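You operate a simulated robot arm through the tools that you are given. There is no shell and no other tool.

The job below is to be done with a simulated robot arm. You get a single attempt, and the scene is never put back.

TASK
Release the drive, turn the plate home by hand, engage the drive and step it two times.
Fine: home mark on the pointer; hands off the plate while the drive turns it; step key only; leave the knobs.

Only the result counts: the job must be done as asked and must still hold three seconds after the hand-in. Knocking over, shifting, dropping, spilling or breaking anything else fails it.

THE ROBOT
A 6-joint arm with a two-finger gripper, fixed in place. Base frame: the origin is on the floor under the middle of its stand, x ahead of it, y to its left, z up. Lengths are in mm, angles in degrees, forces in N, time in s.
It reaches about 1572 mm from its shoulder. Its first joint turns from -166.0 to 166.0 degrees. Payload 2.45 kg.
Tool frame: the origin (TCP) lies between the finger pads and is the grasp point; the fingertips stand 20 mm ahead of it; z points along the fingers, y is the line along which they close. The gripper opens to 140 mm; its body begins 168 mm behind the TCP.
Orientation is told as [roll, pitch, yaw] about the base's x, y, z axes, in that order, counted from this pose: with the fingers straight down and closing along the base's y, the tool's x points along the base's -x, its y along +y and its z along -z.

THE INTERFACE
- The arm moves only by the tool send_rows. Its argument "targets" is a list of rows, each a list of 7 numbers: the shift along the base's x, y, z in mm, then the turn, a rotation vector about the base's x, y, z in degrees, then the gripper command, from -1 (shut) to 1 (fully open), values between in proportion. In form: [[x, y, z, rx, ry, rz, grip], ...]. A call has 1 to 20 rows; each row is the pose to reach, as a shift and turn from the pose commanded when the call began. A row lasts 0.2 s, in which the tool goes at most 50 mm and 8.6 degrees; a call with a longer step from one row to the next is refused whole, and so is a gripper value outside its range. Where a pose cannot be reached the arm comes as near as it can. A force on the tool above 40 N (or 10 N above the force at the start of the call, whichever is more), or a blocked arm, ends the call early, and 0.2 s more pass. Each finger travels about 45 mm/s and halts on what it meets, pressing with about 28 N; the grip force reading is that of the motor and also rises with nothing between the fingers. The clock runs only during rows and for 0.2 s after the last one: add rows that repeat a pose to give the fingers time. It gives the time, the measured TCP pose, the force on the tool (base axes), the opening and the grip force at its end, in the units of the frame above (readings bear some noise), with the torque about the TCP (base axes, N m) and any sound that the robot's microphone picked up.
- Cameras (640 x 400 px; columns grow to the right, rows downward): "scene" is fixed at [220, -649.9, 1208]; the picture's right is [0.95, -0.30, 0.00], its down [-0.09, -0.28, -0.96] and it looks along [0.29, 0.91, -0.29] (base axes); focal length 338 px, centre (320, 200). "wrist" rides on the gripper at [78, 11, -209] in the tool frame; the picture's right is [-0.14, 0.99, 0.00], its down [-0.92, -0.13, -0.37] and it looks along [-0.37, -0.05, 0.93] (tool axes); focal length 280 px, centre (320, 200). There is no depth. A picture from a camera that has moved, and an enlarged one, comes with that camera's place and axes in the base frame and with its lens.
- capture(camera): a new picture of that camera. It takes no simulated time.
- inspect(camera, box): a new picture of the part [left, top, right, bottom] of that camera's present view, enlarged. It takes no simulated time.
- job_done(): hands the job in; it is judged then, once.

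Nothing tells you positions but the pictures and the camera data. Unless the task says otherwise, let go and move clear before handing in.

The tools are called after "Emit:" as a command line: name --pt "numbers of a row" for each row, then --argument value for the rest, lists and objects as JSON in quotes. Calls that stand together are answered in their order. send_rows: Moves the arm, as the interface text tells. Its arguments: {"type":"object","properties":{"targets":{"type":"array","items":{"type":"array","items":{"type":"number"}}}},"required":["targets"]} The other tools are called the same way: capture (camera) takes a picture; inspect (camera, box) takes an enlarged picture of a part of a camera's view; job_done () hands the job in.

At the start:

```text
time_s: 0.0
position: [727.4, 388.1, 1102.3]
orientation: [0.0, 0.0, 0.0]
wrist_force: [-1.0, -1.0, 0.2]
moment: [-0.02, 0.02, -0.01]
opening: 140.1
grip_force: 0.2
```

scene: 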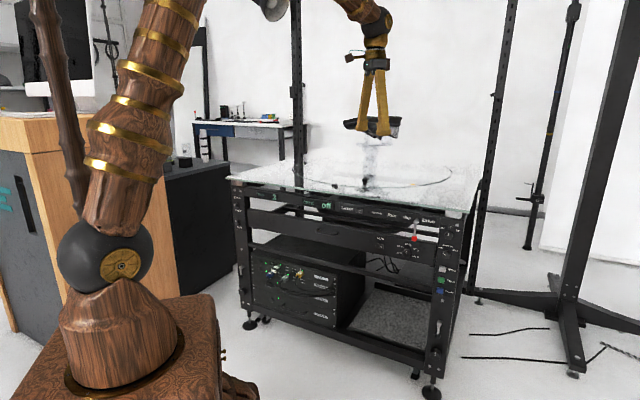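
wrist: 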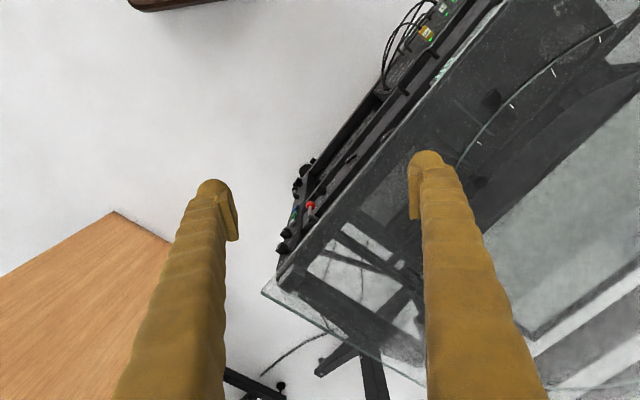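

I see a rack/table with a glass top with a round plate on it, and a front panel with labels, a red lever and green/blue keys. I'll look closer before moving.

Emit:
inspect --camera "scene" --box '[220, 130, 500, 300]'

Emit:
inspect --camera "scene" --box '[380, 190, 480, 260]'

Emit:
inspect --camera "scene" --box '[280, 140, 480, 220]'

Emit:
inspect --camera "wrist" --box '[260, 0, 640, 300]'

```text
2.29 times, centred on (360, 215) of scene
camera zoom: at [220.0, -649.9, 1208.0], right [0.95, -0.3, 0.0], down [-0.09, -0.28, -0.96], along [0.29, 0.91, -0.29], focal length 773 px, centre (229, 166)
```

zoom: 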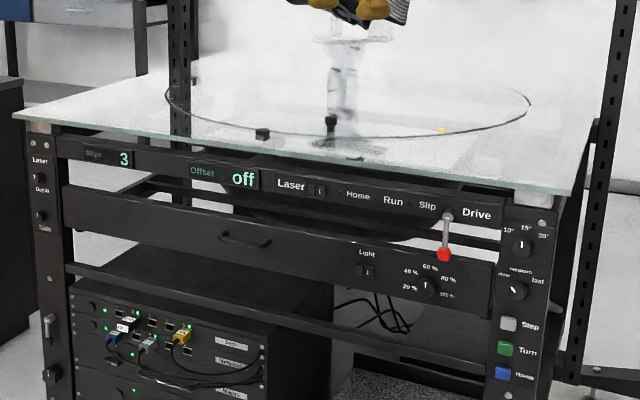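

```text
5.71 times, centred on (430, 225) of scene
camera zoom: at [220.0, -649.9, 1208.0], right [0.95, -0.3, 0.0], down [-0.09, -0.28, -0.96], along [0.29, 0.91, -0.29], focal length 1932 px, centre (-309, 57)
```

zoom: 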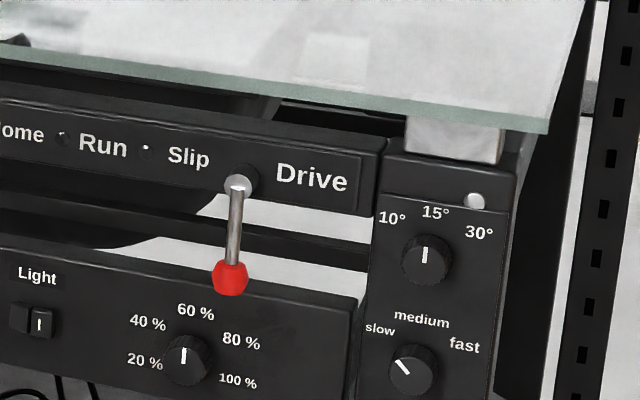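

```text
3.20 times, centred on (380, 180) of scene
camera zoom: at [220.0, -649.9, 1208.0], right [0.95, -0.3, 0.0], down [-0.09, -0.28, -0.96], along [0.29, 0.91, -0.29], focal length 1082 px, centre (128, 264)
```

zoom: 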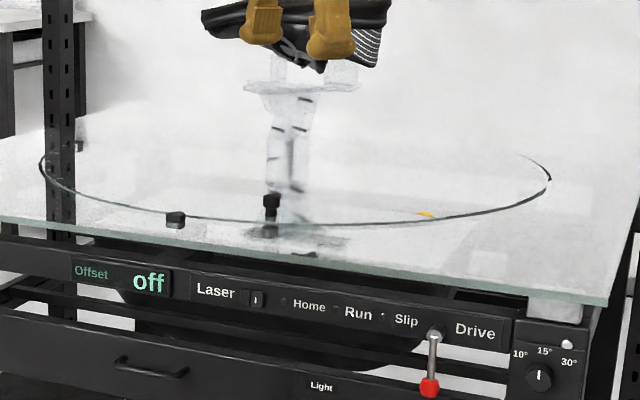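

```text
1.33 times, centred on (450, 150) of wrist
camera zoom: at [648.5, 399.6, 1311.0], right [0.14, 0.99, 0.0], down [0.92, -0.13, 0.37], along [0.37, -0.05, -0.93], focal length 374 px, centre (147, 267)
```

zoom: 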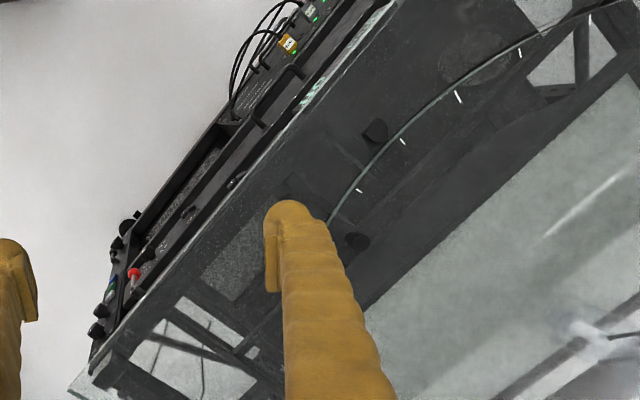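

I take the table to be turned about 43.6° to the base: the front edge is about 900 mm out, the glass about z=838, and the round plate is centred near [1040, 1010]. The stand with the shoe is on it, the pointer block is at the front middle and a yellow mark sits at the rim to the right. Next I turn the wrist to face the table square and look again.

Emit:
send_rows --pt "-13 15 10 0 0 7.3 1" --pt "-26 30 20 0 0 14.6 1" --pt "-40 46 30 0 0 21.8 1" --pt "-53 61 40 0 0 29.1 1" --pt "-66 76 50 0 0 36.4 1" --pt "-79 91 60 0 0 43.6 1"

Emit:
capture --camera "wrist"

Emit:
capture --camera "scene"

```text
time_s: 1.4
position: [647.9, 482.2, 1162.0]
orientation: [0.1, 0.0, 43.8]
wrist_force: [0.2, 0.0, 0.5]
moment: [0.01, -0.01, 0.01]
opening: 140.0
grip_force: 0.2
```

```text
taken
camera wrist: at [584.5, 434.4, 1371.3], right [-0.58, 0.81, 0.0], down [0.75, 0.54, 0.37], along [0.3, 0.22, -0.93], focal length 280 px, centre (320, 200)
```

wrist: 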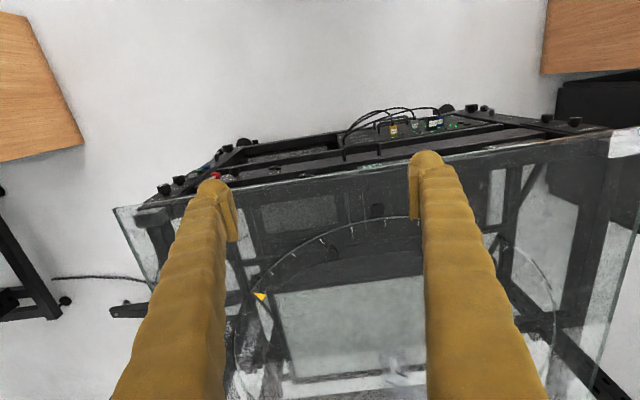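

```text
taken
```

scene: 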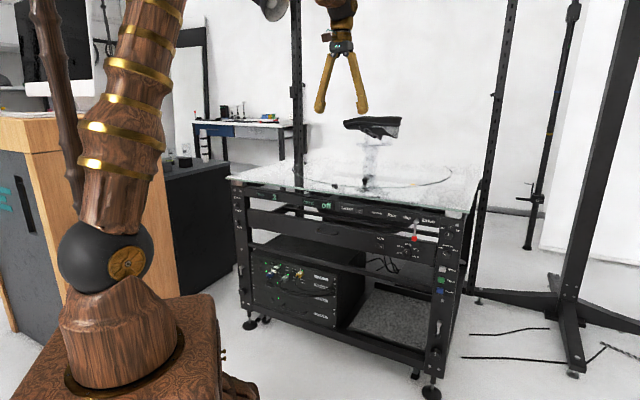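

The plate, its white ticks, the yellow mark, the peg and the pointer block are all in view. I enlarge the rim area and the panel.

Emit:
inspect --camera "wrist" --box '[230, 190, 430, 320]'

Emit:
inspect --camera "wrist" --box '[140, 90, 340, 220]'

Emit:
inspect --camera "scene" --box '[280, 100, 460, 212]'

Emit:
inspect --camera "scene" --box '[425, 210, 475, 310]'

Emit:
inspect --camera "scene" --box '[228, 180, 348, 250]'

```text
3.08 times, centred on (330, 255) of wrist
camera zoom: at [584.5, 434.4, 1371.3], right [-0.58, 0.81, 0.0], down [0.75, 0.54, 0.37], along [0.3, 0.22, -0.93], focal length 863 px, centre (289, 31)
```

zoom: 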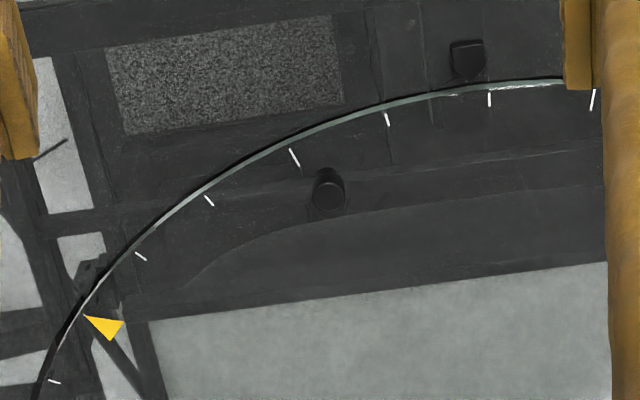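

```text
3.08 times, centred on (240, 155) of wrist
camera zoom: at [584.5, 434.4, 1371.3], right [-0.58, 0.81, 0.0], down [0.75, 0.54, 0.37], along [0.3, 0.22, -0.93], focal length 863 px, centre (566, 338)
```

zoom: 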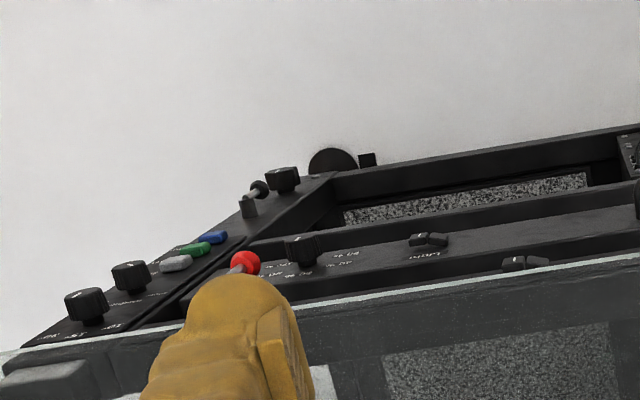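

```text
3.56 times, centred on (370, 156) of scene
camera zoom: at [220.0, -649.9, 1208.0], right [0.95, -0.3, 0.0], down [-0.09, -0.28, -0.96], along [0.29, 0.91, -0.29], focal length 1202 px, centre (142, 356)
```

zoom: 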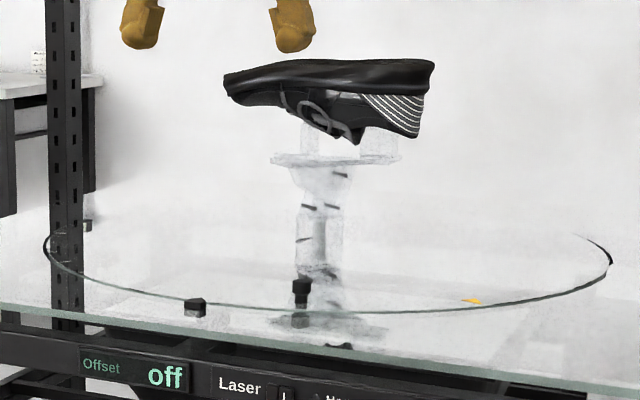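

```text
4.00 times, centred on (450, 260) of scene
camera zoom: at [220.0, -649.9, 1208.0], right [0.95, -0.3, 0.0], down [-0.09, -0.28, -0.96], along [0.29, 0.91, -0.29], focal length 1353 px, centre (-200, -40)
```

zoom: 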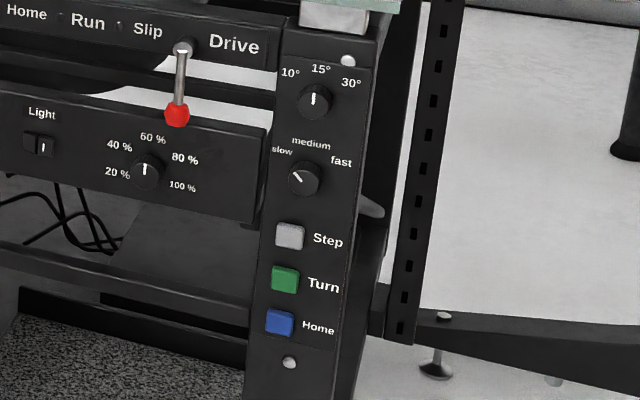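

```text
5.33 times, centred on (288, 215) of scene
camera zoom: at [220.0, -649.9, 1208.0], right [0.95, -0.3, 0.0], down [-0.09, -0.28, -0.96], along [0.29, 0.91, -0.29], focal length 1804 px, centre (491, 120)
```

zoom: 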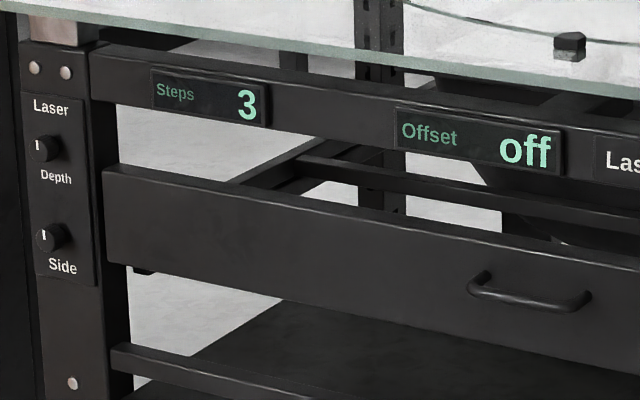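

The yellow triangle sits about 48° to the right of the pointer block, and the black peg at about 17° serves as a handle; the plate has its centre about 1410 mm out with a radius near 415. Now I tip the tool forward and go to the front of the panel to see the lever and the keys.

Emit:
send_rows --pt "11.3 -21.5 -31.7 2.87 -3.02 0 1" --pt "22.5 -43 -63.3 5.75 -6.04 0 1" --pt "33.8 -64.5 -95 8.62 -9.05 0 1" --pt "45.1 -86 -126.7 11.49 -12.07 0 1" --pt "56.4 -107.5 -158.3 14.37 -15.09 0 1" --pt "67.6 -129 -190 17.24 -18.11 0 1" --pt "78.9 -150.5 -221.7 20.11 -21.13 0 1" --pt "90.2 -172 -253.3 22.98 -24.14 0 1" --pt "101.4 -193.5 -285 25.86 -27.16 0 1" --pt "112.7 -215 -316.7 28.73 -30.18 0 1" --pt "124 -236.5 -348.3 31.6 -33.2 0 1" --pt "135.2 -258 -380 34.48 -36.21 0 1"

Emit:
capture --camera "wrist"

Emit:
capture --camera "scene"

```text
time_s: 4.0
position: [781.5, 223.8, 780.5]
orientation: [-0.2, -50.1, 43.5]
wrist_force: [0.0, 0.5, -0.1]
moment: [0.02, 0.04, -0.01]
opening: 140.0
grip_force: 0.0
```

```text
taken
camera wrist: at [621.4, 85.2, 855.2], right [-0.62, 0.78, 0.1], down [0.31, 0.12, 0.94], along [0.72, 0.62, -0.32], focal length 280 px, centre (320, 200)
```

wrist: 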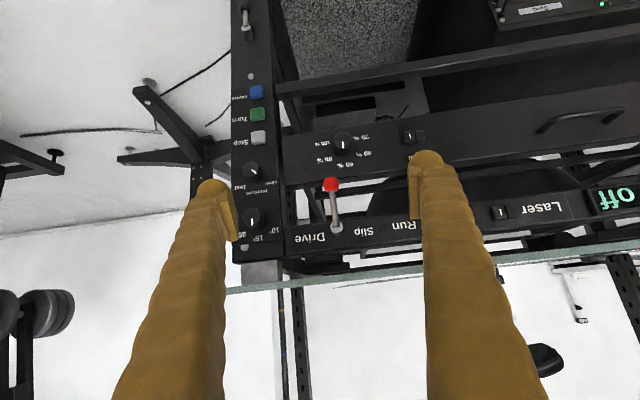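

```text
taken
```

scene: 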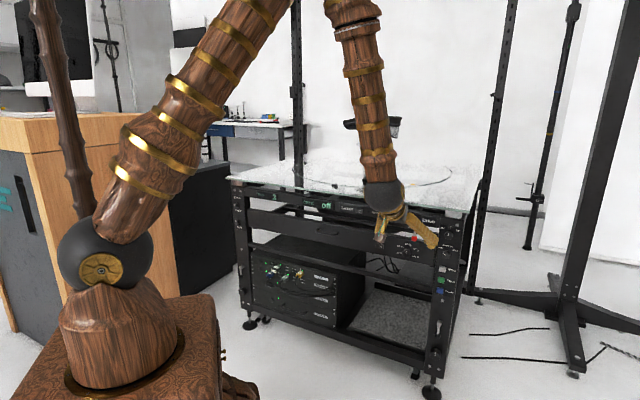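

The lever hangs down from its pivot between "Slip" and "Drive". I enlarge the lever, the lamps and the keys.

Emit:
inspect --camera "wrist" --box '[280, 160, 440, 260]'

Emit:
inspect --camera "wrist" --box '[220, 60, 380, 260]'

```text
4.00 times, centred on (360, 210) of wrist
camera zoom: at [621.4, 85.2, 855.2], right [-0.62, 0.78, 0.1], down [0.31, 0.12, 0.94], along [0.72, 0.62, -0.32], focal length 1122 px, centre (160, 160)
```

zoom: 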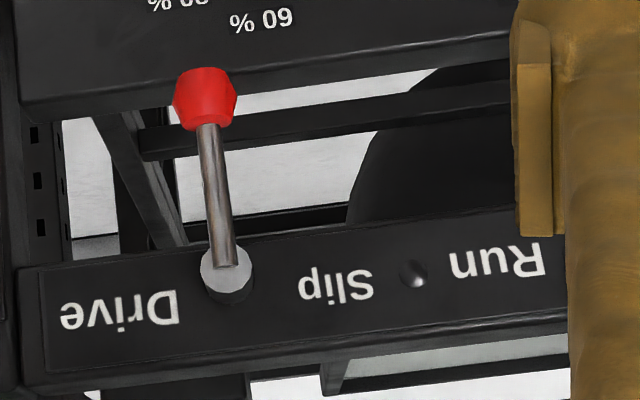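

```text
2.00 times, centred on (300, 160) of wrist
camera zoom: at [621.4, 85.2, 855.2], right [-0.62, 0.78, 0.1], down [0.31, 0.12, 0.94], along [0.72, 0.62, -0.32], focal length 561 px, centre (360, 280)
```

zoom: 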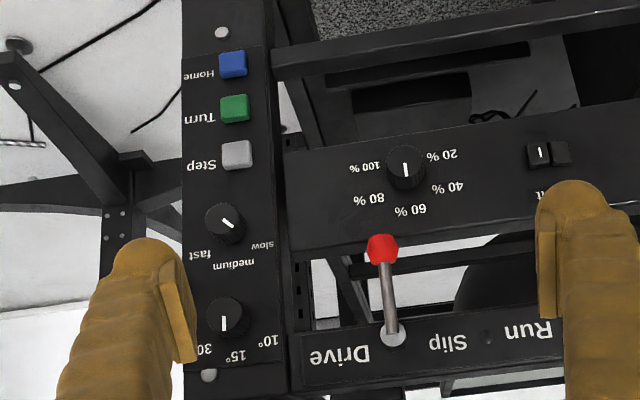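

I place the lever hub near (370 along the front, 901 in, z 769) and its red knob about 61 mm below it and slightly out, while the Step key is on the right post near z 600. I narrow the fingers and move up in front of the knob to see it closer.

Emit:
send_rows --pt "12 14 -2 0 0 0 0.5" --pt "24 28 -4 0 0 0 0" --pt "36 42 -6 0 0 0 -0.2" --pt "48 56 -8 0 0 0 -0.2" --pt "59 70 -10 0 0 0 -0.2" --pt "59 70 -10 0 0 0 -0.2"

Emit:
capture --camera "wrist"

Emit:
inspect --camera "scene" --box '[360, 180, 480, 270]'

```text
time_s: 5.4
position: [841.3, 292.2, 770.5]
orientation: [0.0, -50.0, 43.6]
wrist_force: [0.9, 0.6, -0.6]
moment: [-0.04, 0.01, 0.0]
opening: 56.2
grip_force: 0.2
```

```text
taken
camera wrist: at [682.2, 155.0, 846.1], right [-0.62, 0.78, 0.11], down [0.31, 0.12, 0.94], along [0.72, 0.62, -0.32], focal length 280 px, centre (320, 200)
```

wrist: 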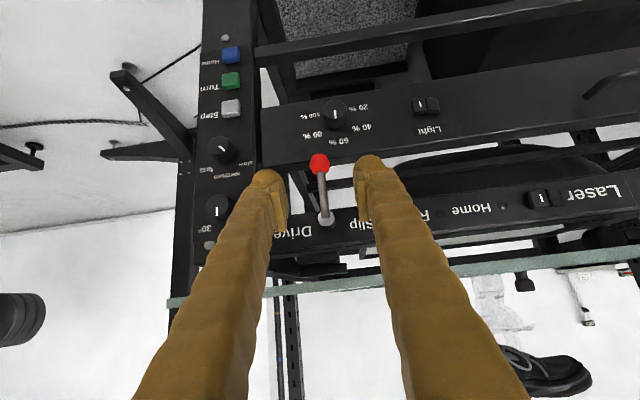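

```text
4.44 times, centred on (420, 225) of scene
camera zoom: at [220.0, -649.9, 1208.0], right [0.95, -0.3, 0.0], down [-0.09, -0.28, -0.96], along [0.29, 0.91, -0.29], focal length 1503 px, centre (-124, 89)
```

zoom: 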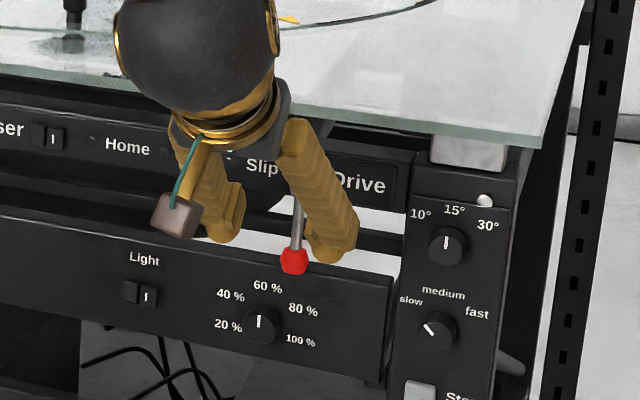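

The knob is centred between the fingers and I take it to be about 96 mm ahead along the tool. I advance 88 mm so that the fingers straddle it.

Emit:
send_rows --pt "16.3 15.5 -18.9 0 0 0 -0.2" --pt "32.5 31 -37.7 0 0 0 -0.2" --pt "40.7 38.8 -47.2 0 0 0 -0.2" --pt "48.8 46.5 -56.6 0 0 0 -0.2" --pt "48.8 46.5 -56.6 0 0 0 -0.2"

Emit:
capture --camera "wrist"

Emit:
inspect --camera "scene" --box '[360, 180, 480, 270]'

```text
time_s: 6.6
position: [890.2, 338.7, 716.2]
orientation: [0.0, -49.9, 43.6]
wrist_force: [-0.6, 1.0, -0.4]
moment: [0.01, 0.0, 0.02]
opening: 56.0
grip_force: 0.1
```

```text
taken
camera wrist: at [730.4, 200.8, 790.8], right [-0.62, 0.78, 0.11], down [0.31, 0.12, 0.94], along [0.72, 0.62, -0.32], focal length 280 px, centre (320, 200)
```

wrist: 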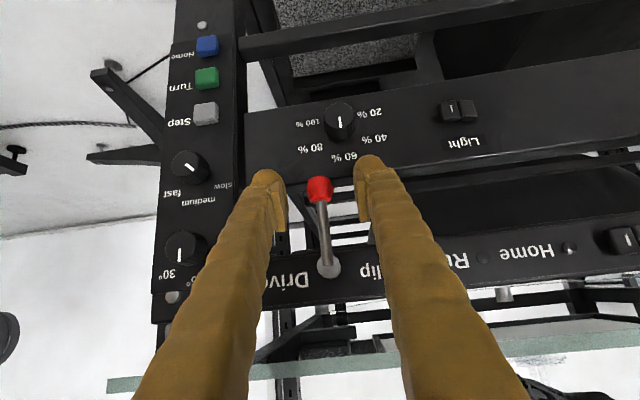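

```text
4.44 times, centred on (420, 225) of scene
camera zoom: at [220.0, -649.9, 1208.0], right [0.95, -0.3, 0.0], down [-0.09, -0.28, -0.96], along [0.29, 0.91, -0.29], focal length 1503 px, centre (-124, 89)
```

zoom: 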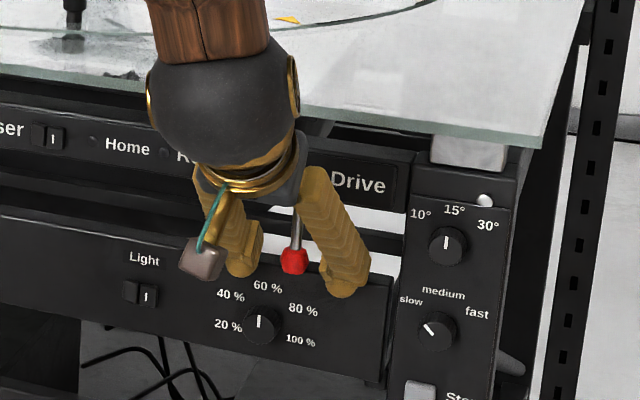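

The fingers straddle the knob without touching. I look closely at the hub to judge which way the lever swings.

Emit:
inspect --camera "wrist" --box '[270, 160, 400, 300]'

Emit:
inspect --camera "wrist" --box '[420, 210, 640, 300]'

```text
2.86 times, centred on (335, 230) of wrist
camera zoom: at [730.4, 200.8, 790.8], right [-0.62, 0.78, 0.11], down [0.31, 0.12, 0.94], along [0.72, 0.62, -0.32], focal length 801 px, centre (277, 114)
```

zoom: 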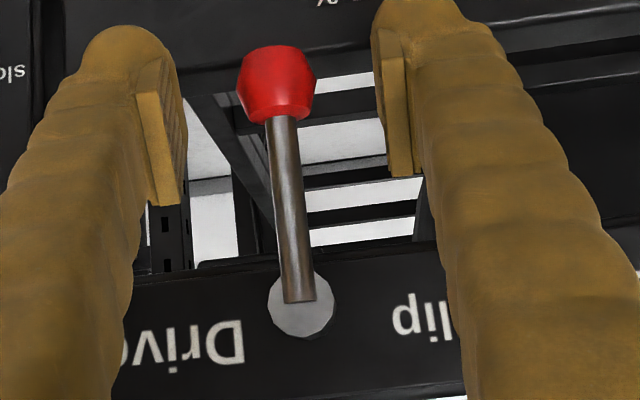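

```text
2.91 times, centred on (530, 255) of wrist
camera zoom: at [730.4, 200.8, 790.8], right [-0.62, 0.78, 0.11], down [0.31, 0.12, 0.94], along [0.72, 0.62, -0.32], focal length 816 px, centre (-291, 40)
```

zoom: 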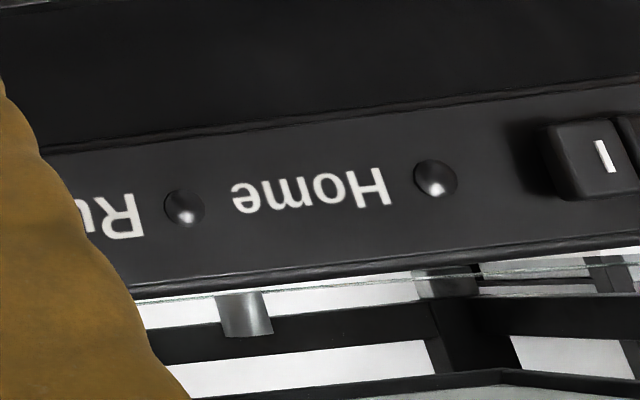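

The lever is a rod on a round hub facing front, so I expect it to swing sideways about the hub. I close the fingers to about 32 mm as a loose cage, then nudge the knob a little to the left, toward Slip.

Emit:
send_rows --pt "1 1 -2 0 0 0 -0.4" --pt "2.2 2 -2.5 0 0 0 -0.5" --pt "2.2 2 -2.5 0 0 0 -0.54" --pt "2.2 2 -2.5 0 0 0 -0.54"

Emit:
send_rows --pt "-2.8 2.9 0 0 0 0 -0.54" --pt "-5.5 5.8 0.5 0 0 0 -0.54" --pt "-8.3 8.7 1 0 0 0 -0.54"

Emit:
capture --camera "wrist"

```text
time_s: 7.6
position: [892.2, 342.0, 712.7]
orientation: [0.0, -50.0, 43.5]
wrist_force: [-0.5, -0.4, 0.1]
moment: [-0.01, 0.0, 0.0]
opening: 32.0
grip_force: 0.1
```

```text
time_s: 8.4
position: [884.4, 350.4, 714.7]
orientation: [0.0, -49.9, 43.5]
wrist_force: [10.4, -18.8, -6.4]
moment: [-0.03, 0.09, -0.23]
opening: 45.0
grip_force: 9.6
```

```text
taken
camera wrist: at [724.5, 211.3, 788.4], right [-0.62, 0.78, 0.11], down [0.31, 0.12, 0.94], along [0.72, 0.62, -0.32], focal length 280 px, centre (320, 200)
```

wrist: 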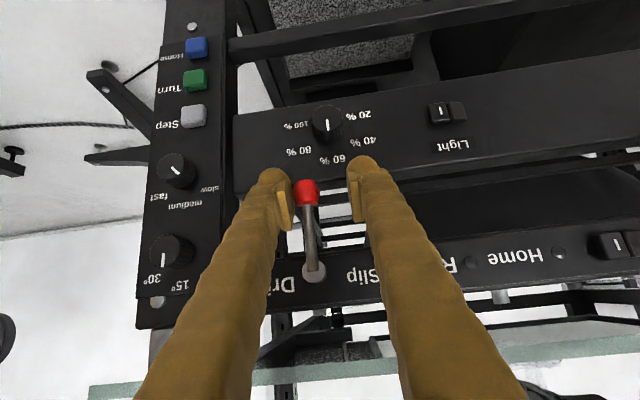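

The lever did not give sideways to the left at about 20 N, so I back off and re-centre. I then grip the knob and try it gently in the other directions.

Emit:
send_rows --pt "4 -4.3 -0.5 0 0 0 -0.54" --pt "8.3 -8.7 -1 0 0 0 -0.54" --pt "8.3 -8.7 -1 0 0 0 -0.54" --pt "8.3 -8.7 -1 0 0 0 -1" --pt "8.3 -8.7 -1 0 0 0 -1"

Emit:
inspect --camera "wrist" --box '[270, 160, 400, 300]'

```text
time_s: 9.6
position: [891.5, 340.0, 713.9]
orientation: [0.1, -50.0, 43.6]
wrist_force: [1.5, -0.5, 0.6]
moment: [0.02, 0.0, 0.05]
opening: 21.6
grip_force: 32.2
```

```text
2.86 times, centred on (335, 230) of wrist
camera zoom: at [733.0, 203.0, 788.0], right [-0.62, 0.78, 0.11], down [0.31, 0.12, 0.94], along [0.72, 0.62, -0.32], focal length 801 px, centre (277, 114)
```

zoom: 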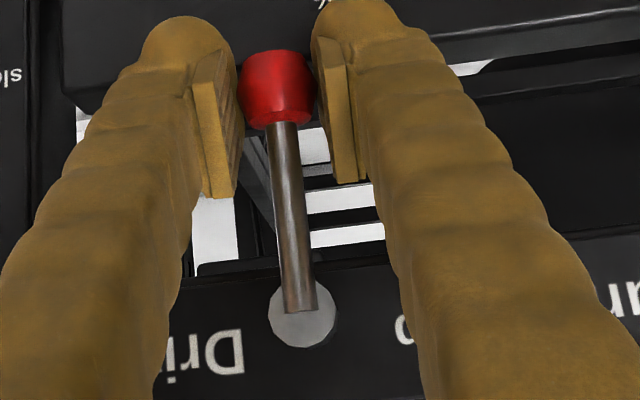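

I hold the knob (21.6 mm). I pull it outward and slightly up by a few millimetres to feel for travel.

Emit:
send_rows --pt "-1.5 -1.4 0.3 0 0 0 -1" --pt "-2.9 -2.8 0.7 0 0 0 -1" --pt "-4.3 -4.1 1 0 0 0 -1"

Emit:
inspect --camera "wrist" --box '[270, 160, 400, 300]'

```text
time_s: 10.1
position: [891.6, 341.6, 712.8]
orientation: [0.0, -50.1, 43.6]
wrist_force: [6.7, 5.7, -6.5]
moment: [-0.04, 0.04, 0.07]
opening: 21.6
grip_force: 45.0
stopped in row 2: the force on the tool passed its limit at 48 N (the readings are from after the stop); the commanded pose is now the measured one
```

```text
2.86 times, centred on (335, 230) of wrist
camera zoom: at [732.8, 203.0, 787.7], right [-0.62, 0.78, 0.11], down [0.31, 0.12, 0.94], along [0.72, 0.62, -0.32], focal length 801 px, centre (277, 114)
```

zoom: 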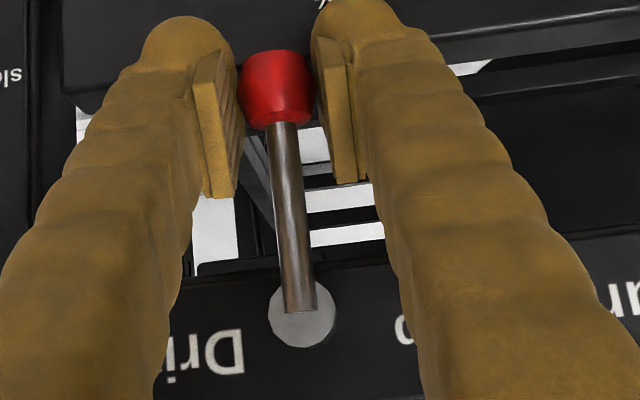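

Outward is rigid. I try the knob to the right by small steps.

Emit:
send_rows --pt "1.0 -1.1 0 0 0 0 -1" --pt "2.1 -2.2 0 0 0 0 -1" --pt "3.4 -3.6 0.2 0 0 0 -1"

Emit:
inspect --camera "wrist" --box '[270, 160, 400, 300]'

```text
time_s: 10.8
position: [895.7, 338.1, 713.6]
orientation: [-0.1, -50.0, 43.7]
wrist_force: [11.9, 21.6, -22.2]
moment: [-0.24, -0.25, 0.17]
opening: 21.6
grip_force: 45.0
```

```text
2.86 times, centred on (335, 230) of wrist
camera zoom: at [736.1, 199.7, 787.7], right [-0.62, 0.78, 0.11], down [0.31, 0.12, 0.94], along [0.72, 0.62, -0.32], focal length 801 px, centre (277, 114)
```

zoom: 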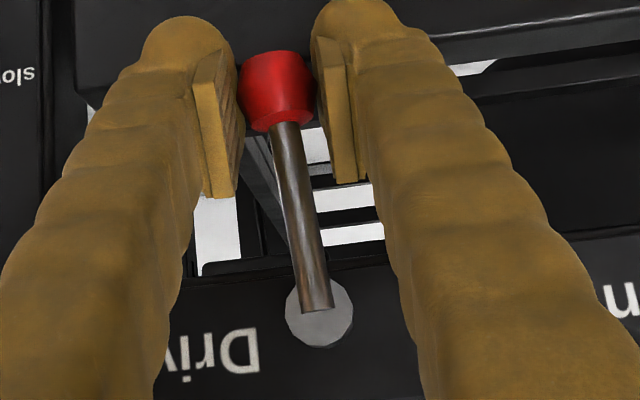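

The lever swings to the right with little force, so its present position is the left end of its travel. I loosen the fingers to shed the built-up force and see whether it stays.

Emit:
send_rows --pt "0 0 0 0 0 0 -0.6" --pt "0 0 0 0 0 0 -0.54" --pt "0 0 0 0 0 0 -0.54"

Emit:
inspect --camera "wrist" --box '[270, 160, 400, 300]'

```text
time_s: 11.7
position: [896.9, 337.6, 713.6]
orientation: [0.1, -50.2, 43.6]
wrist_force: [0.2, -0.3, 0.7]
moment: [0.05, 0.03, 0.01]
opening: 32.1
grip_force: 0.2
```

```text
2.86 times, centred on (335, 230) of wrist
camera zoom: at [736.1, 199.2, 788.5], right [-0.62, 0.78, 0.1], down [0.31, 0.12, 0.94], along [0.72, 0.62, -0.32], focal length 801 px, centre (277, 114)
```

zoom: 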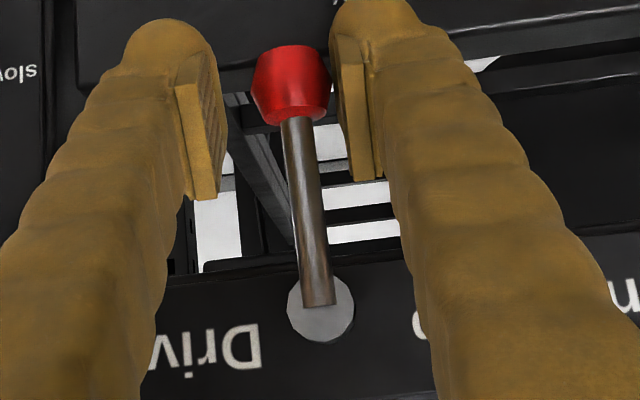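

It sprang back to straight down, so there is a detent or toggle that must be pushed through to the right. I follow the knob's arc to the right with the loose cage.

Emit:
send_rows --pt "3.4 -3.5 0.6 0 0 0 -0.54" --pt "6.7 -7.0 1.6 0 0 0 -0.54" --pt "10 -10.5 3 0 0 0 -0.54" --pt "13.1 -13.8 4.8 0 0 0 -0.54" --pt "16.2 -17 7 0 0 0 -0.54"

Emit:
capture --camera "wrist"

```text
time_s: 12.8
position: [911.2, 321.2, 720.1]
orientation: [0.0, -50.1, 43.6]
wrist_force: [-2.2, 0.5, -1.2]
moment: [-0.07, -0.06, 0.0]
opening: 32.8
grip_force: 0.7
```

```text
taken
camera wrist: at [752.1, 182.5, 795.3], right [-0.62, 0.78, 0.11], down [0.31, 0.12, 0.94], along [0.72, 0.62, -0.32], focal length 280 px, centre (320, 200)
```

wrist: 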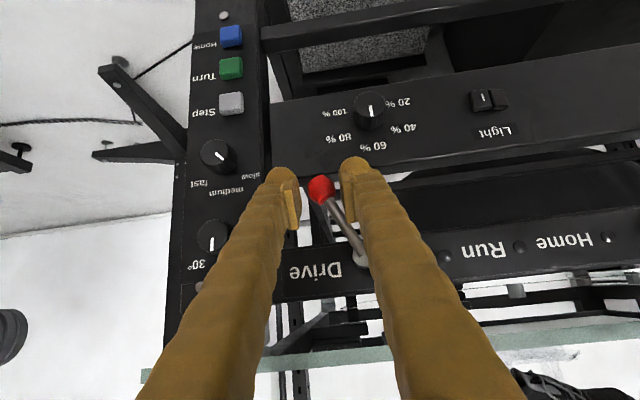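

The lever is now about 25° to the right and moves easily. I continue along its arc while turning the tool with it so that the finger does not foul the rod.

Emit:
send_rows --pt "2.9 -3.0 2.6 -5.8 -5.5 0 -0.54" --pt "5.6 -5.9 5.5 -11.6 -11.0 0 -0.54" --pt "8.2 -8.6 8.8 -17.4 -16.6 0 -0.54" --pt "10.5 -11 12.4 -23.2 -22.1 0 -0.54"

Emit:
capture --camera "wrist"

Emit:
inspect --camera "scene" --box '[360, 180, 480, 270]'

```text
time_s: 13.8
position: [923.3, 315.6, 729.5]
orientation: [-10.2, -48.9, 52.0]
wrist_force: [-26.7, -12.0, -22.9]
moment: [-0.53, -1.38, 0.39]
opening: 35.6
grip_force: 45.5
out of reach, approached as far as the arm can: row 1, 2, 3, 4
```

```text
taken
camera wrist: at [758.5, 183.0, 805.6], right [-0.63, 0.78, -0.01], down [0.24, 0.21, 0.95], along [0.74, 0.59, -0.32], focal length 280 px, centre (320, 200)
```

wrist: 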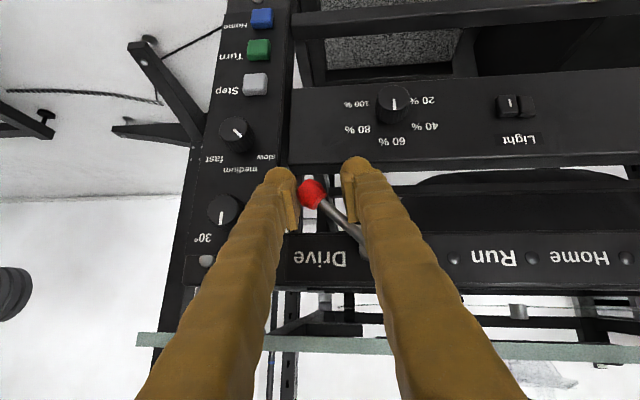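

```text
4.44 times, centred on (420, 225) of scene
camera zoom: at [220.0, -649.9, 1208.0], right [0.95, -0.3, 0.0], down [-0.09, -0.28, -0.96], along [0.29, 0.91, -0.29], focal length 1503 px, centre (-124, 89)
```

zoom: 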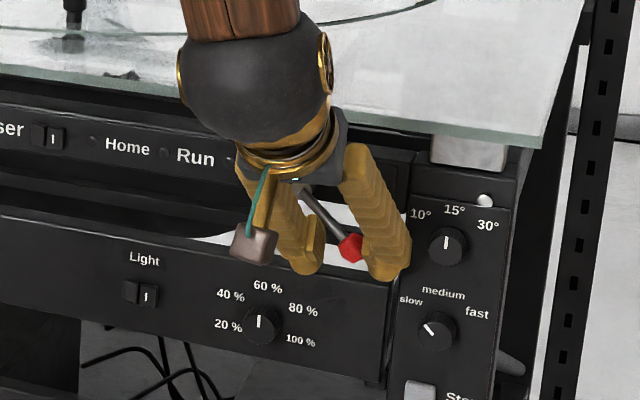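

The arm could not follow the full wrist roll there and force built up, so I open the fingers a bit and draw back slightly. Then I check where the lever rests and which pose is commanded.

Emit:
send_rows --pt "-1.5 -1.4 1.5 5.8 5.5 0 -0.4" --pt "-4 -3.8 4 5.8 5.5 0 -0.3" --pt "-7 -6.8 8 5.8 5.5 0 -0.3"

Emit:
capture --camera "wrist"

Emit:
inspect --camera "scene" --box '[360, 180, 480, 270]'

```text
time_s: 14.7
position: [918.2, 309.4, 741.5]
orientation: [1.9, -49.8, 42.8]
wrist_force: [-4.0, -0.2, -5.3]
moment: [-0.12, -0.12, 0.06]
opening: 50.6
grip_force: 1.2
```

```text
taken
camera wrist: at [760.8, 168.6, 817.6], right [-0.62, 0.77, 0.13], down [0.33, 0.11, 0.94], along [0.71, 0.63, -0.32], focal length 280 px, centre (320, 200)
```

wrist: 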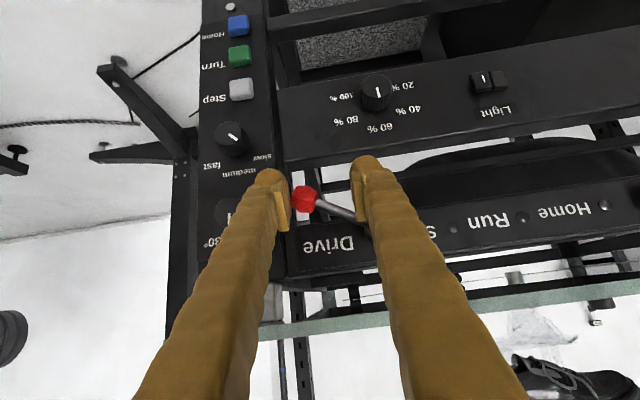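

```text
4.44 times, centred on (420, 225) of scene
camera zoom: at [220.0, -649.9, 1208.0], right [0.95, -0.3, 0.0], down [-0.09, -0.28, -0.96], along [0.29, 0.91, -0.29], focal length 1503 px, centre (-124, 89)
```

zoom: 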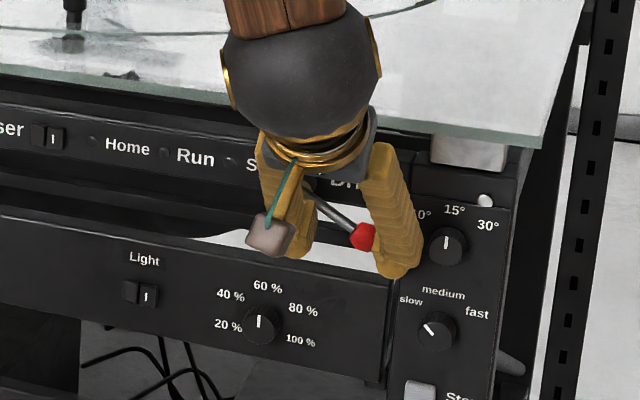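

The lever now stands about 65° to the right of straight down, still touching a finger. I draw straight back so that it is free, and see where it rests.

Emit:
send_rows --pt "-10 -9.5 0 0 0 0 -0.2" --pt "-22 -21 0 0 0 0 -0.1" --pt "-40 -38 0 0 0 0 -0.1" --pt "-58 -55 0 0 0 0 -0.1"

Emit:
capture --camera "wrist"

Emit:
capture --camera "scene"

```text
time_s: 15.7
position: [857.2, 255.7, 741.7]
orientation: [1.9, -49.6, 42.7]
wrist_force: [0.0, 0.4, -0.3]
moment: [-0.01, -0.04, -0.02]
opening: 62.7
grip_force: 0.1
```

```text
taken
camera wrist: at [701.0, 114.8, 818.2], right [-0.62, 0.77, 0.13], down [0.33, 0.11, 0.94], along [0.71, 0.63, -0.32], focal length 280 px, centre (320, 200)
```

wrist: 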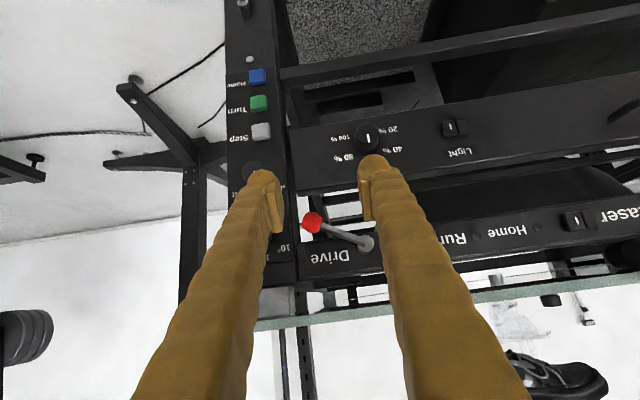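

```text
taken
```

scene: 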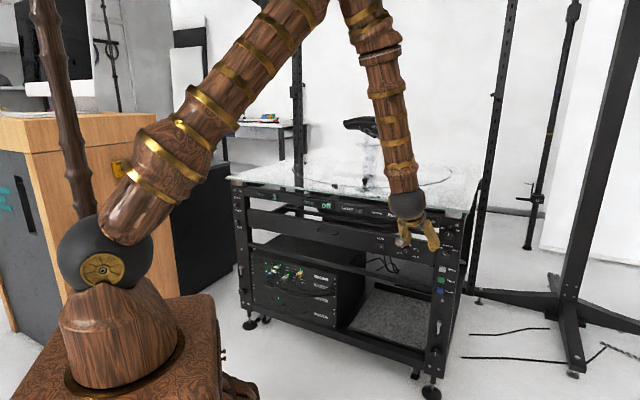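

Emit:
inspect --camera "wrist" --box '[270, 170, 420, 280]'

Emit:
inspect --camera "scene" --box '[230, 180, 480, 250]'

```text
3.64 times, centred on (345, 225) of wrist
camera zoom: at [701.0, 114.8, 818.2], right [-0.62, 0.77, 0.13], down [0.33, 0.11, 0.94], along [0.71, 0.63, -0.32], focal length 1020 px, centre (229, 109)
```

zoom: 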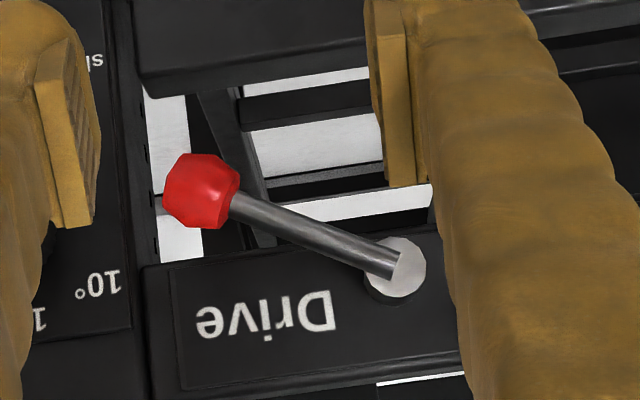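

```text
2.56 times, centred on (355, 215) of scene
camera zoom: at [220.0, -649.9, 1208.0], right [0.95, -0.3, 0.0], down [-0.09, -0.28, -0.96], along [0.29, 0.91, -0.29], focal length 866 px, centre (230, 162)
```

zoom: 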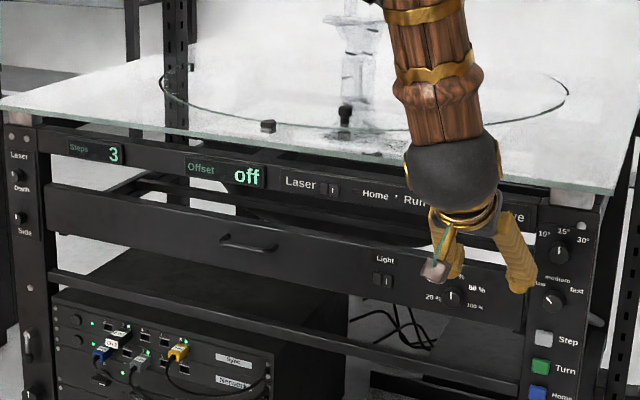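

The lever rests by itself about 60° to the right, so it has two stable positions: straight down and 60° right. I can't tell yet which one frees the plate, so I go up over the plate to test it gently at the peg.

Emit:
send_rows --pt "-21.7 -20.7 35 0 0 0 0" --pt "-43.5 -41.4 72 0 0 0 0" --pt "-57.1 -19.8 112 -5.75 6.03 0 0" --pt "-70.7 1.7 150 -11.5 12.07 0 0" --pt "-87.8 26.9 185 -17.24 18.1 0 0" --pt "-104.8 52.1 215 -22.98 24.14 0 0" --pt "-119.9 72.3 240 -28.73 30.18 0 0" --pt "-134.4 87.5 258 -34.48 36.21 0 0"

Emit:
capture --camera "wrist"

Emit:
capture --camera "scene"

```text
time_s: 17.4
position: [723.5, 341.4, 997.6]
orientation: [1.1, 0.4, 43.0]
wrist_force: [-0.3, -0.1, -0.2]
moment: [0.02, -0.03, 0.01]
opening: 69.7
grip_force: 0.0
```

```text
taken
camera wrist: at [664.1, 292.6, 1208.4], right [-0.57, 0.82, 0.02], down [0.77, 0.53, 0.36], along [0.28, 0.22, -0.93], focal length 280 px, centre (320, 200)
```

wrist: 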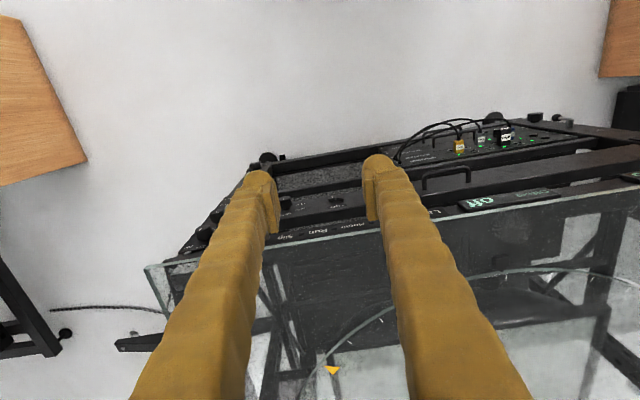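

```text
taken
```

scene: 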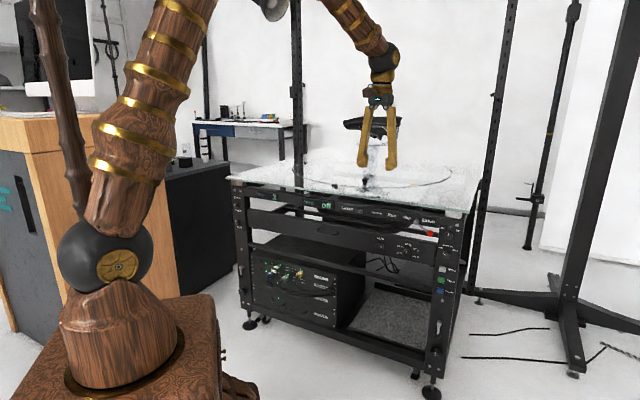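

Emit:
inspect --camera "scene" --box '[360, 190, 480, 260]'

Emit:
inspect --camera "scene" --box '[225, 180, 385, 230]'

Emit:
inspect --camera "scene" --box '[310, 150, 450, 210]'

```text
5.33 times, centred on (420, 225) of scene
camera zoom: at [220.0, -649.9, 1208.0], right [0.95, -0.3, 0.0], down [-0.09, -0.28, -0.96], along [0.29, 0.91, -0.29], focal length 1804 px, centre (-213, 67)
```

zoom: 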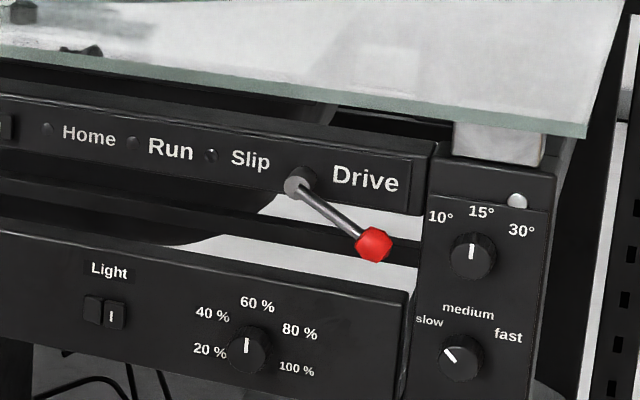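

```text
4.00 times, centred on (305, 205) of scene
camera zoom: at [220.0, -649.9, 1208.0], right [0.95, -0.3, 0.0], down [-0.09, -0.28, -0.96], along [0.29, 0.91, -0.29], focal length 1353 px, centre (380, 180)
```

zoom: 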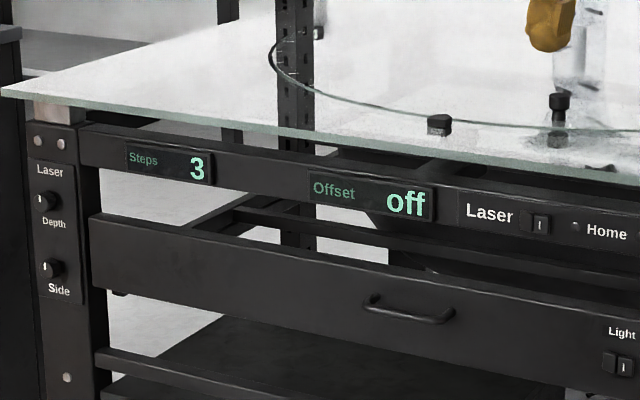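

```text
4.57 times, centred on (380, 180) of scene
camera zoom: at [220.0, -649.9, 1208.0], right [0.95, -0.3, 0.0], down [-0.09, -0.28, -0.96], along [0.29, 0.91, -0.29], focal length 1546 px, centre (46, 291)
```

zoom: 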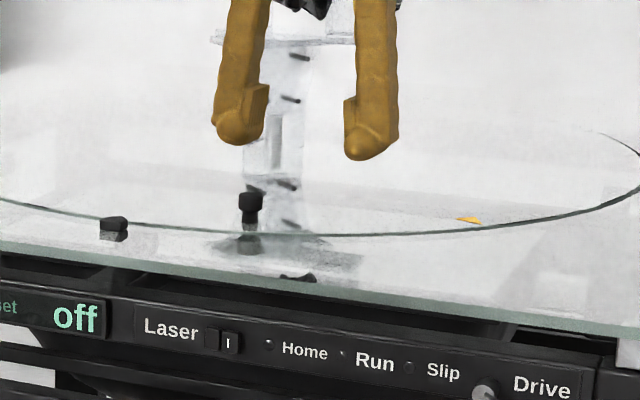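

There is a lamp to the left of each word (Home, Run, Slip) and the lever itself belongs to the word "Drive", so straight down was engaged and the present 60° position should be released. I now go above the peg, straightening the tool, to measure it from close by.

Emit:
send_rows --pt "13.7 38.2 0 -0.2 -0.3 0.2 0" --pt "27.3 76.4 0 -0.4 -0.6 0.4 0" --pt "41 114.6 0 -0.53 -1.04 0.6 0" --pt "54.7 152.9 0 -0.53 -1.04 0.6 0" --pt "68.3 191.1 0 -0.53 -1.04 0.6 0" --pt "82 229.3 0 -0.53 -1.04 0.6 0" --pt "95.6 267.5 0 -0.53 -1.04 0.6 0" --pt "109.3 305.7 0 -0.53 -1.04 0.6 0"

Emit:
capture --camera "wrist"

Emit:
capture --camera "scene"

```text
time_s: 19.2
position: [834.5, 646.0, 997.9]
orientation: [0.1, -0.2, 43.6]
wrist_force: [0.1, 0.0, 1.2]
moment: [0.06, 0.0, 0.02]
opening: 70.1
grip_force: 0.1
```

```text
taken
camera wrist: at [771.3, 599.1, 1207.0], right [-0.58, 0.81, 0.0], down [0.75, 0.54, 0.37], along [0.3, 0.22, -0.93], focal length 280 px, centre (320, 200)
```

wrist: 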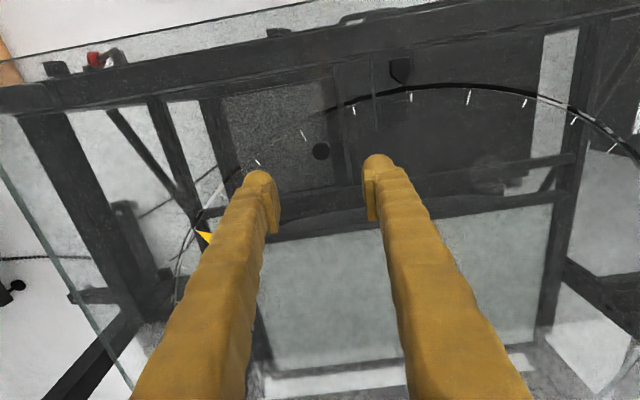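

```text
taken
```

scene: 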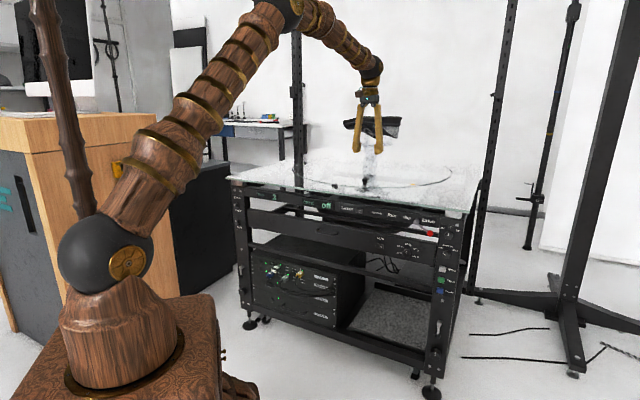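

The peg is right ahead under the camera. I enlarge it, the pointer and the triangle for measurement.

Emit:
inspect --camera "wrist" --box '[280, 110, 380, 180]'

Emit:
inspect --camera "wrist" --box '[360, 40, 480, 120]'

Emit:
inspect --camera "scene" --box '[320, 165, 400, 205]'

```text
5.71 times, centred on (330, 145) of wrist
camera zoom: at [771.3, 599.1, 1207.0], right [-0.58, 0.81, 0.0], down [0.75, 0.54, 0.37], along [0.3, 0.22, -0.93], focal length 1602 px, centre (263, 514)
```

zoom: 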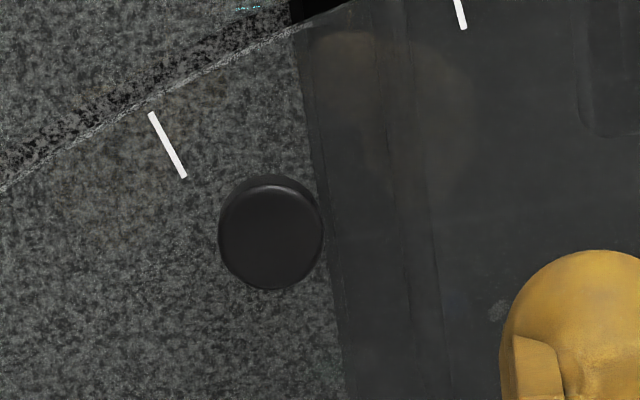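

```text
5.00 times, centred on (420, 80) of wrist
camera zoom: at [771.3, 599.1, 1207.0], right [-0.58, 0.81, 0.0], down [0.75, 0.54, 0.37], along [0.3, 0.22, -0.93], focal length 1402 px, centre (-180, 800)
```

zoom: 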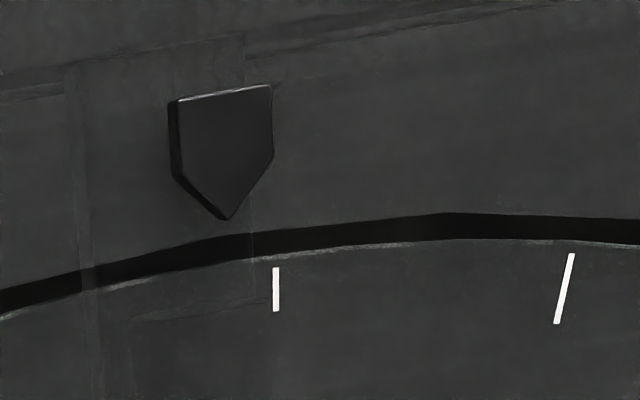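

```text
8.00 times, centred on (360, 185) of scene
camera zoom: at [220.0, -649.9, 1208.0], right [0.95, -0.3, 0.0], down [-0.09, -0.28, -0.96], along [0.29, 0.91, -0.29], focal length 2705 px, centre (0, 320)
```

zoom: 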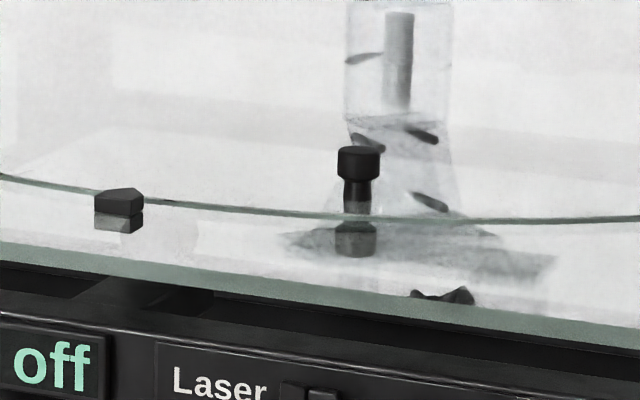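

I measure the peg cap at about (106, 1042.5) with its top near z 873 and diameter 22–25 mm, the plate surface near z 845, its centre near i≈1402, and the home triangle 48.6° right of the pointer. I lower open fingers around the peg, turned to close along the rim.

Emit:
send_rows --pt "-2 -0.5 -25 0 0 5.5 -0.2" --pt "-5 -1.5 -50 0 0 11 -0.357" --pt "-6.9 -2.9 -75 0 0 16.4 -0.357" --pt "-6.9 -2.9 -95 0 0 16.4 -0.357" --pt "-6.9 -2.9 -105 0 0 16.4 -0.357"

Emit:
capture --camera "wrist"

Emit:
inspect --camera "scene" --box '[310, 150, 430, 210]'

```text
time_s: 20.4
position: [827.5, 644.4, 893.6]
orientation: [0.0, -0.2, 60.1]
wrist_force: [0.5, 0.5, -0.8]
moment: [0.0, 0.01, -0.01]
opening: 45.1
grip_force: 0.1
```

```text
taken
camera wrist: at [779.8, 580.6, 1102.8], right [-0.79, 0.61, 0.0], down [0.57, 0.73, 0.37], along [0.23, 0.29, -0.93], focal length 280 px, centre (320, 200)
```

wrist: 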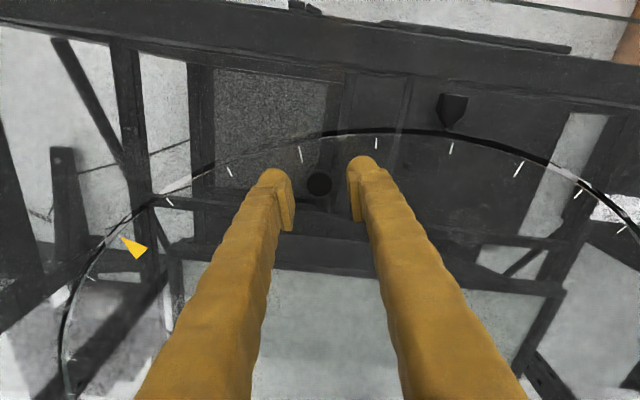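

```text
5.33 times, centred on (370, 180) of scene
camera zoom: at [220.0, -649.9, 1208.0], right [0.95, -0.3, 0.0], down [-0.09, -0.28, -0.96], along [0.29, 0.91, -0.29], focal length 1804 px, centre (53, 307)
```

zoom: 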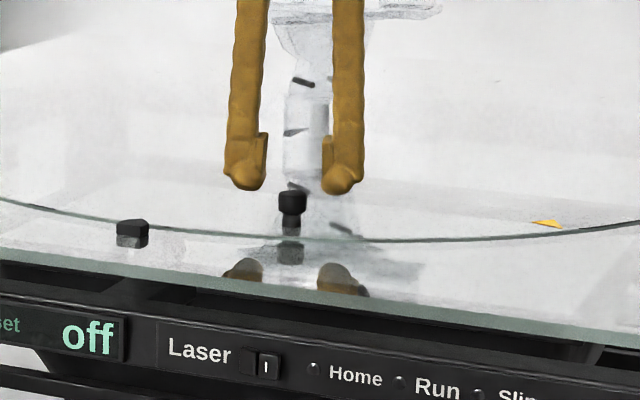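

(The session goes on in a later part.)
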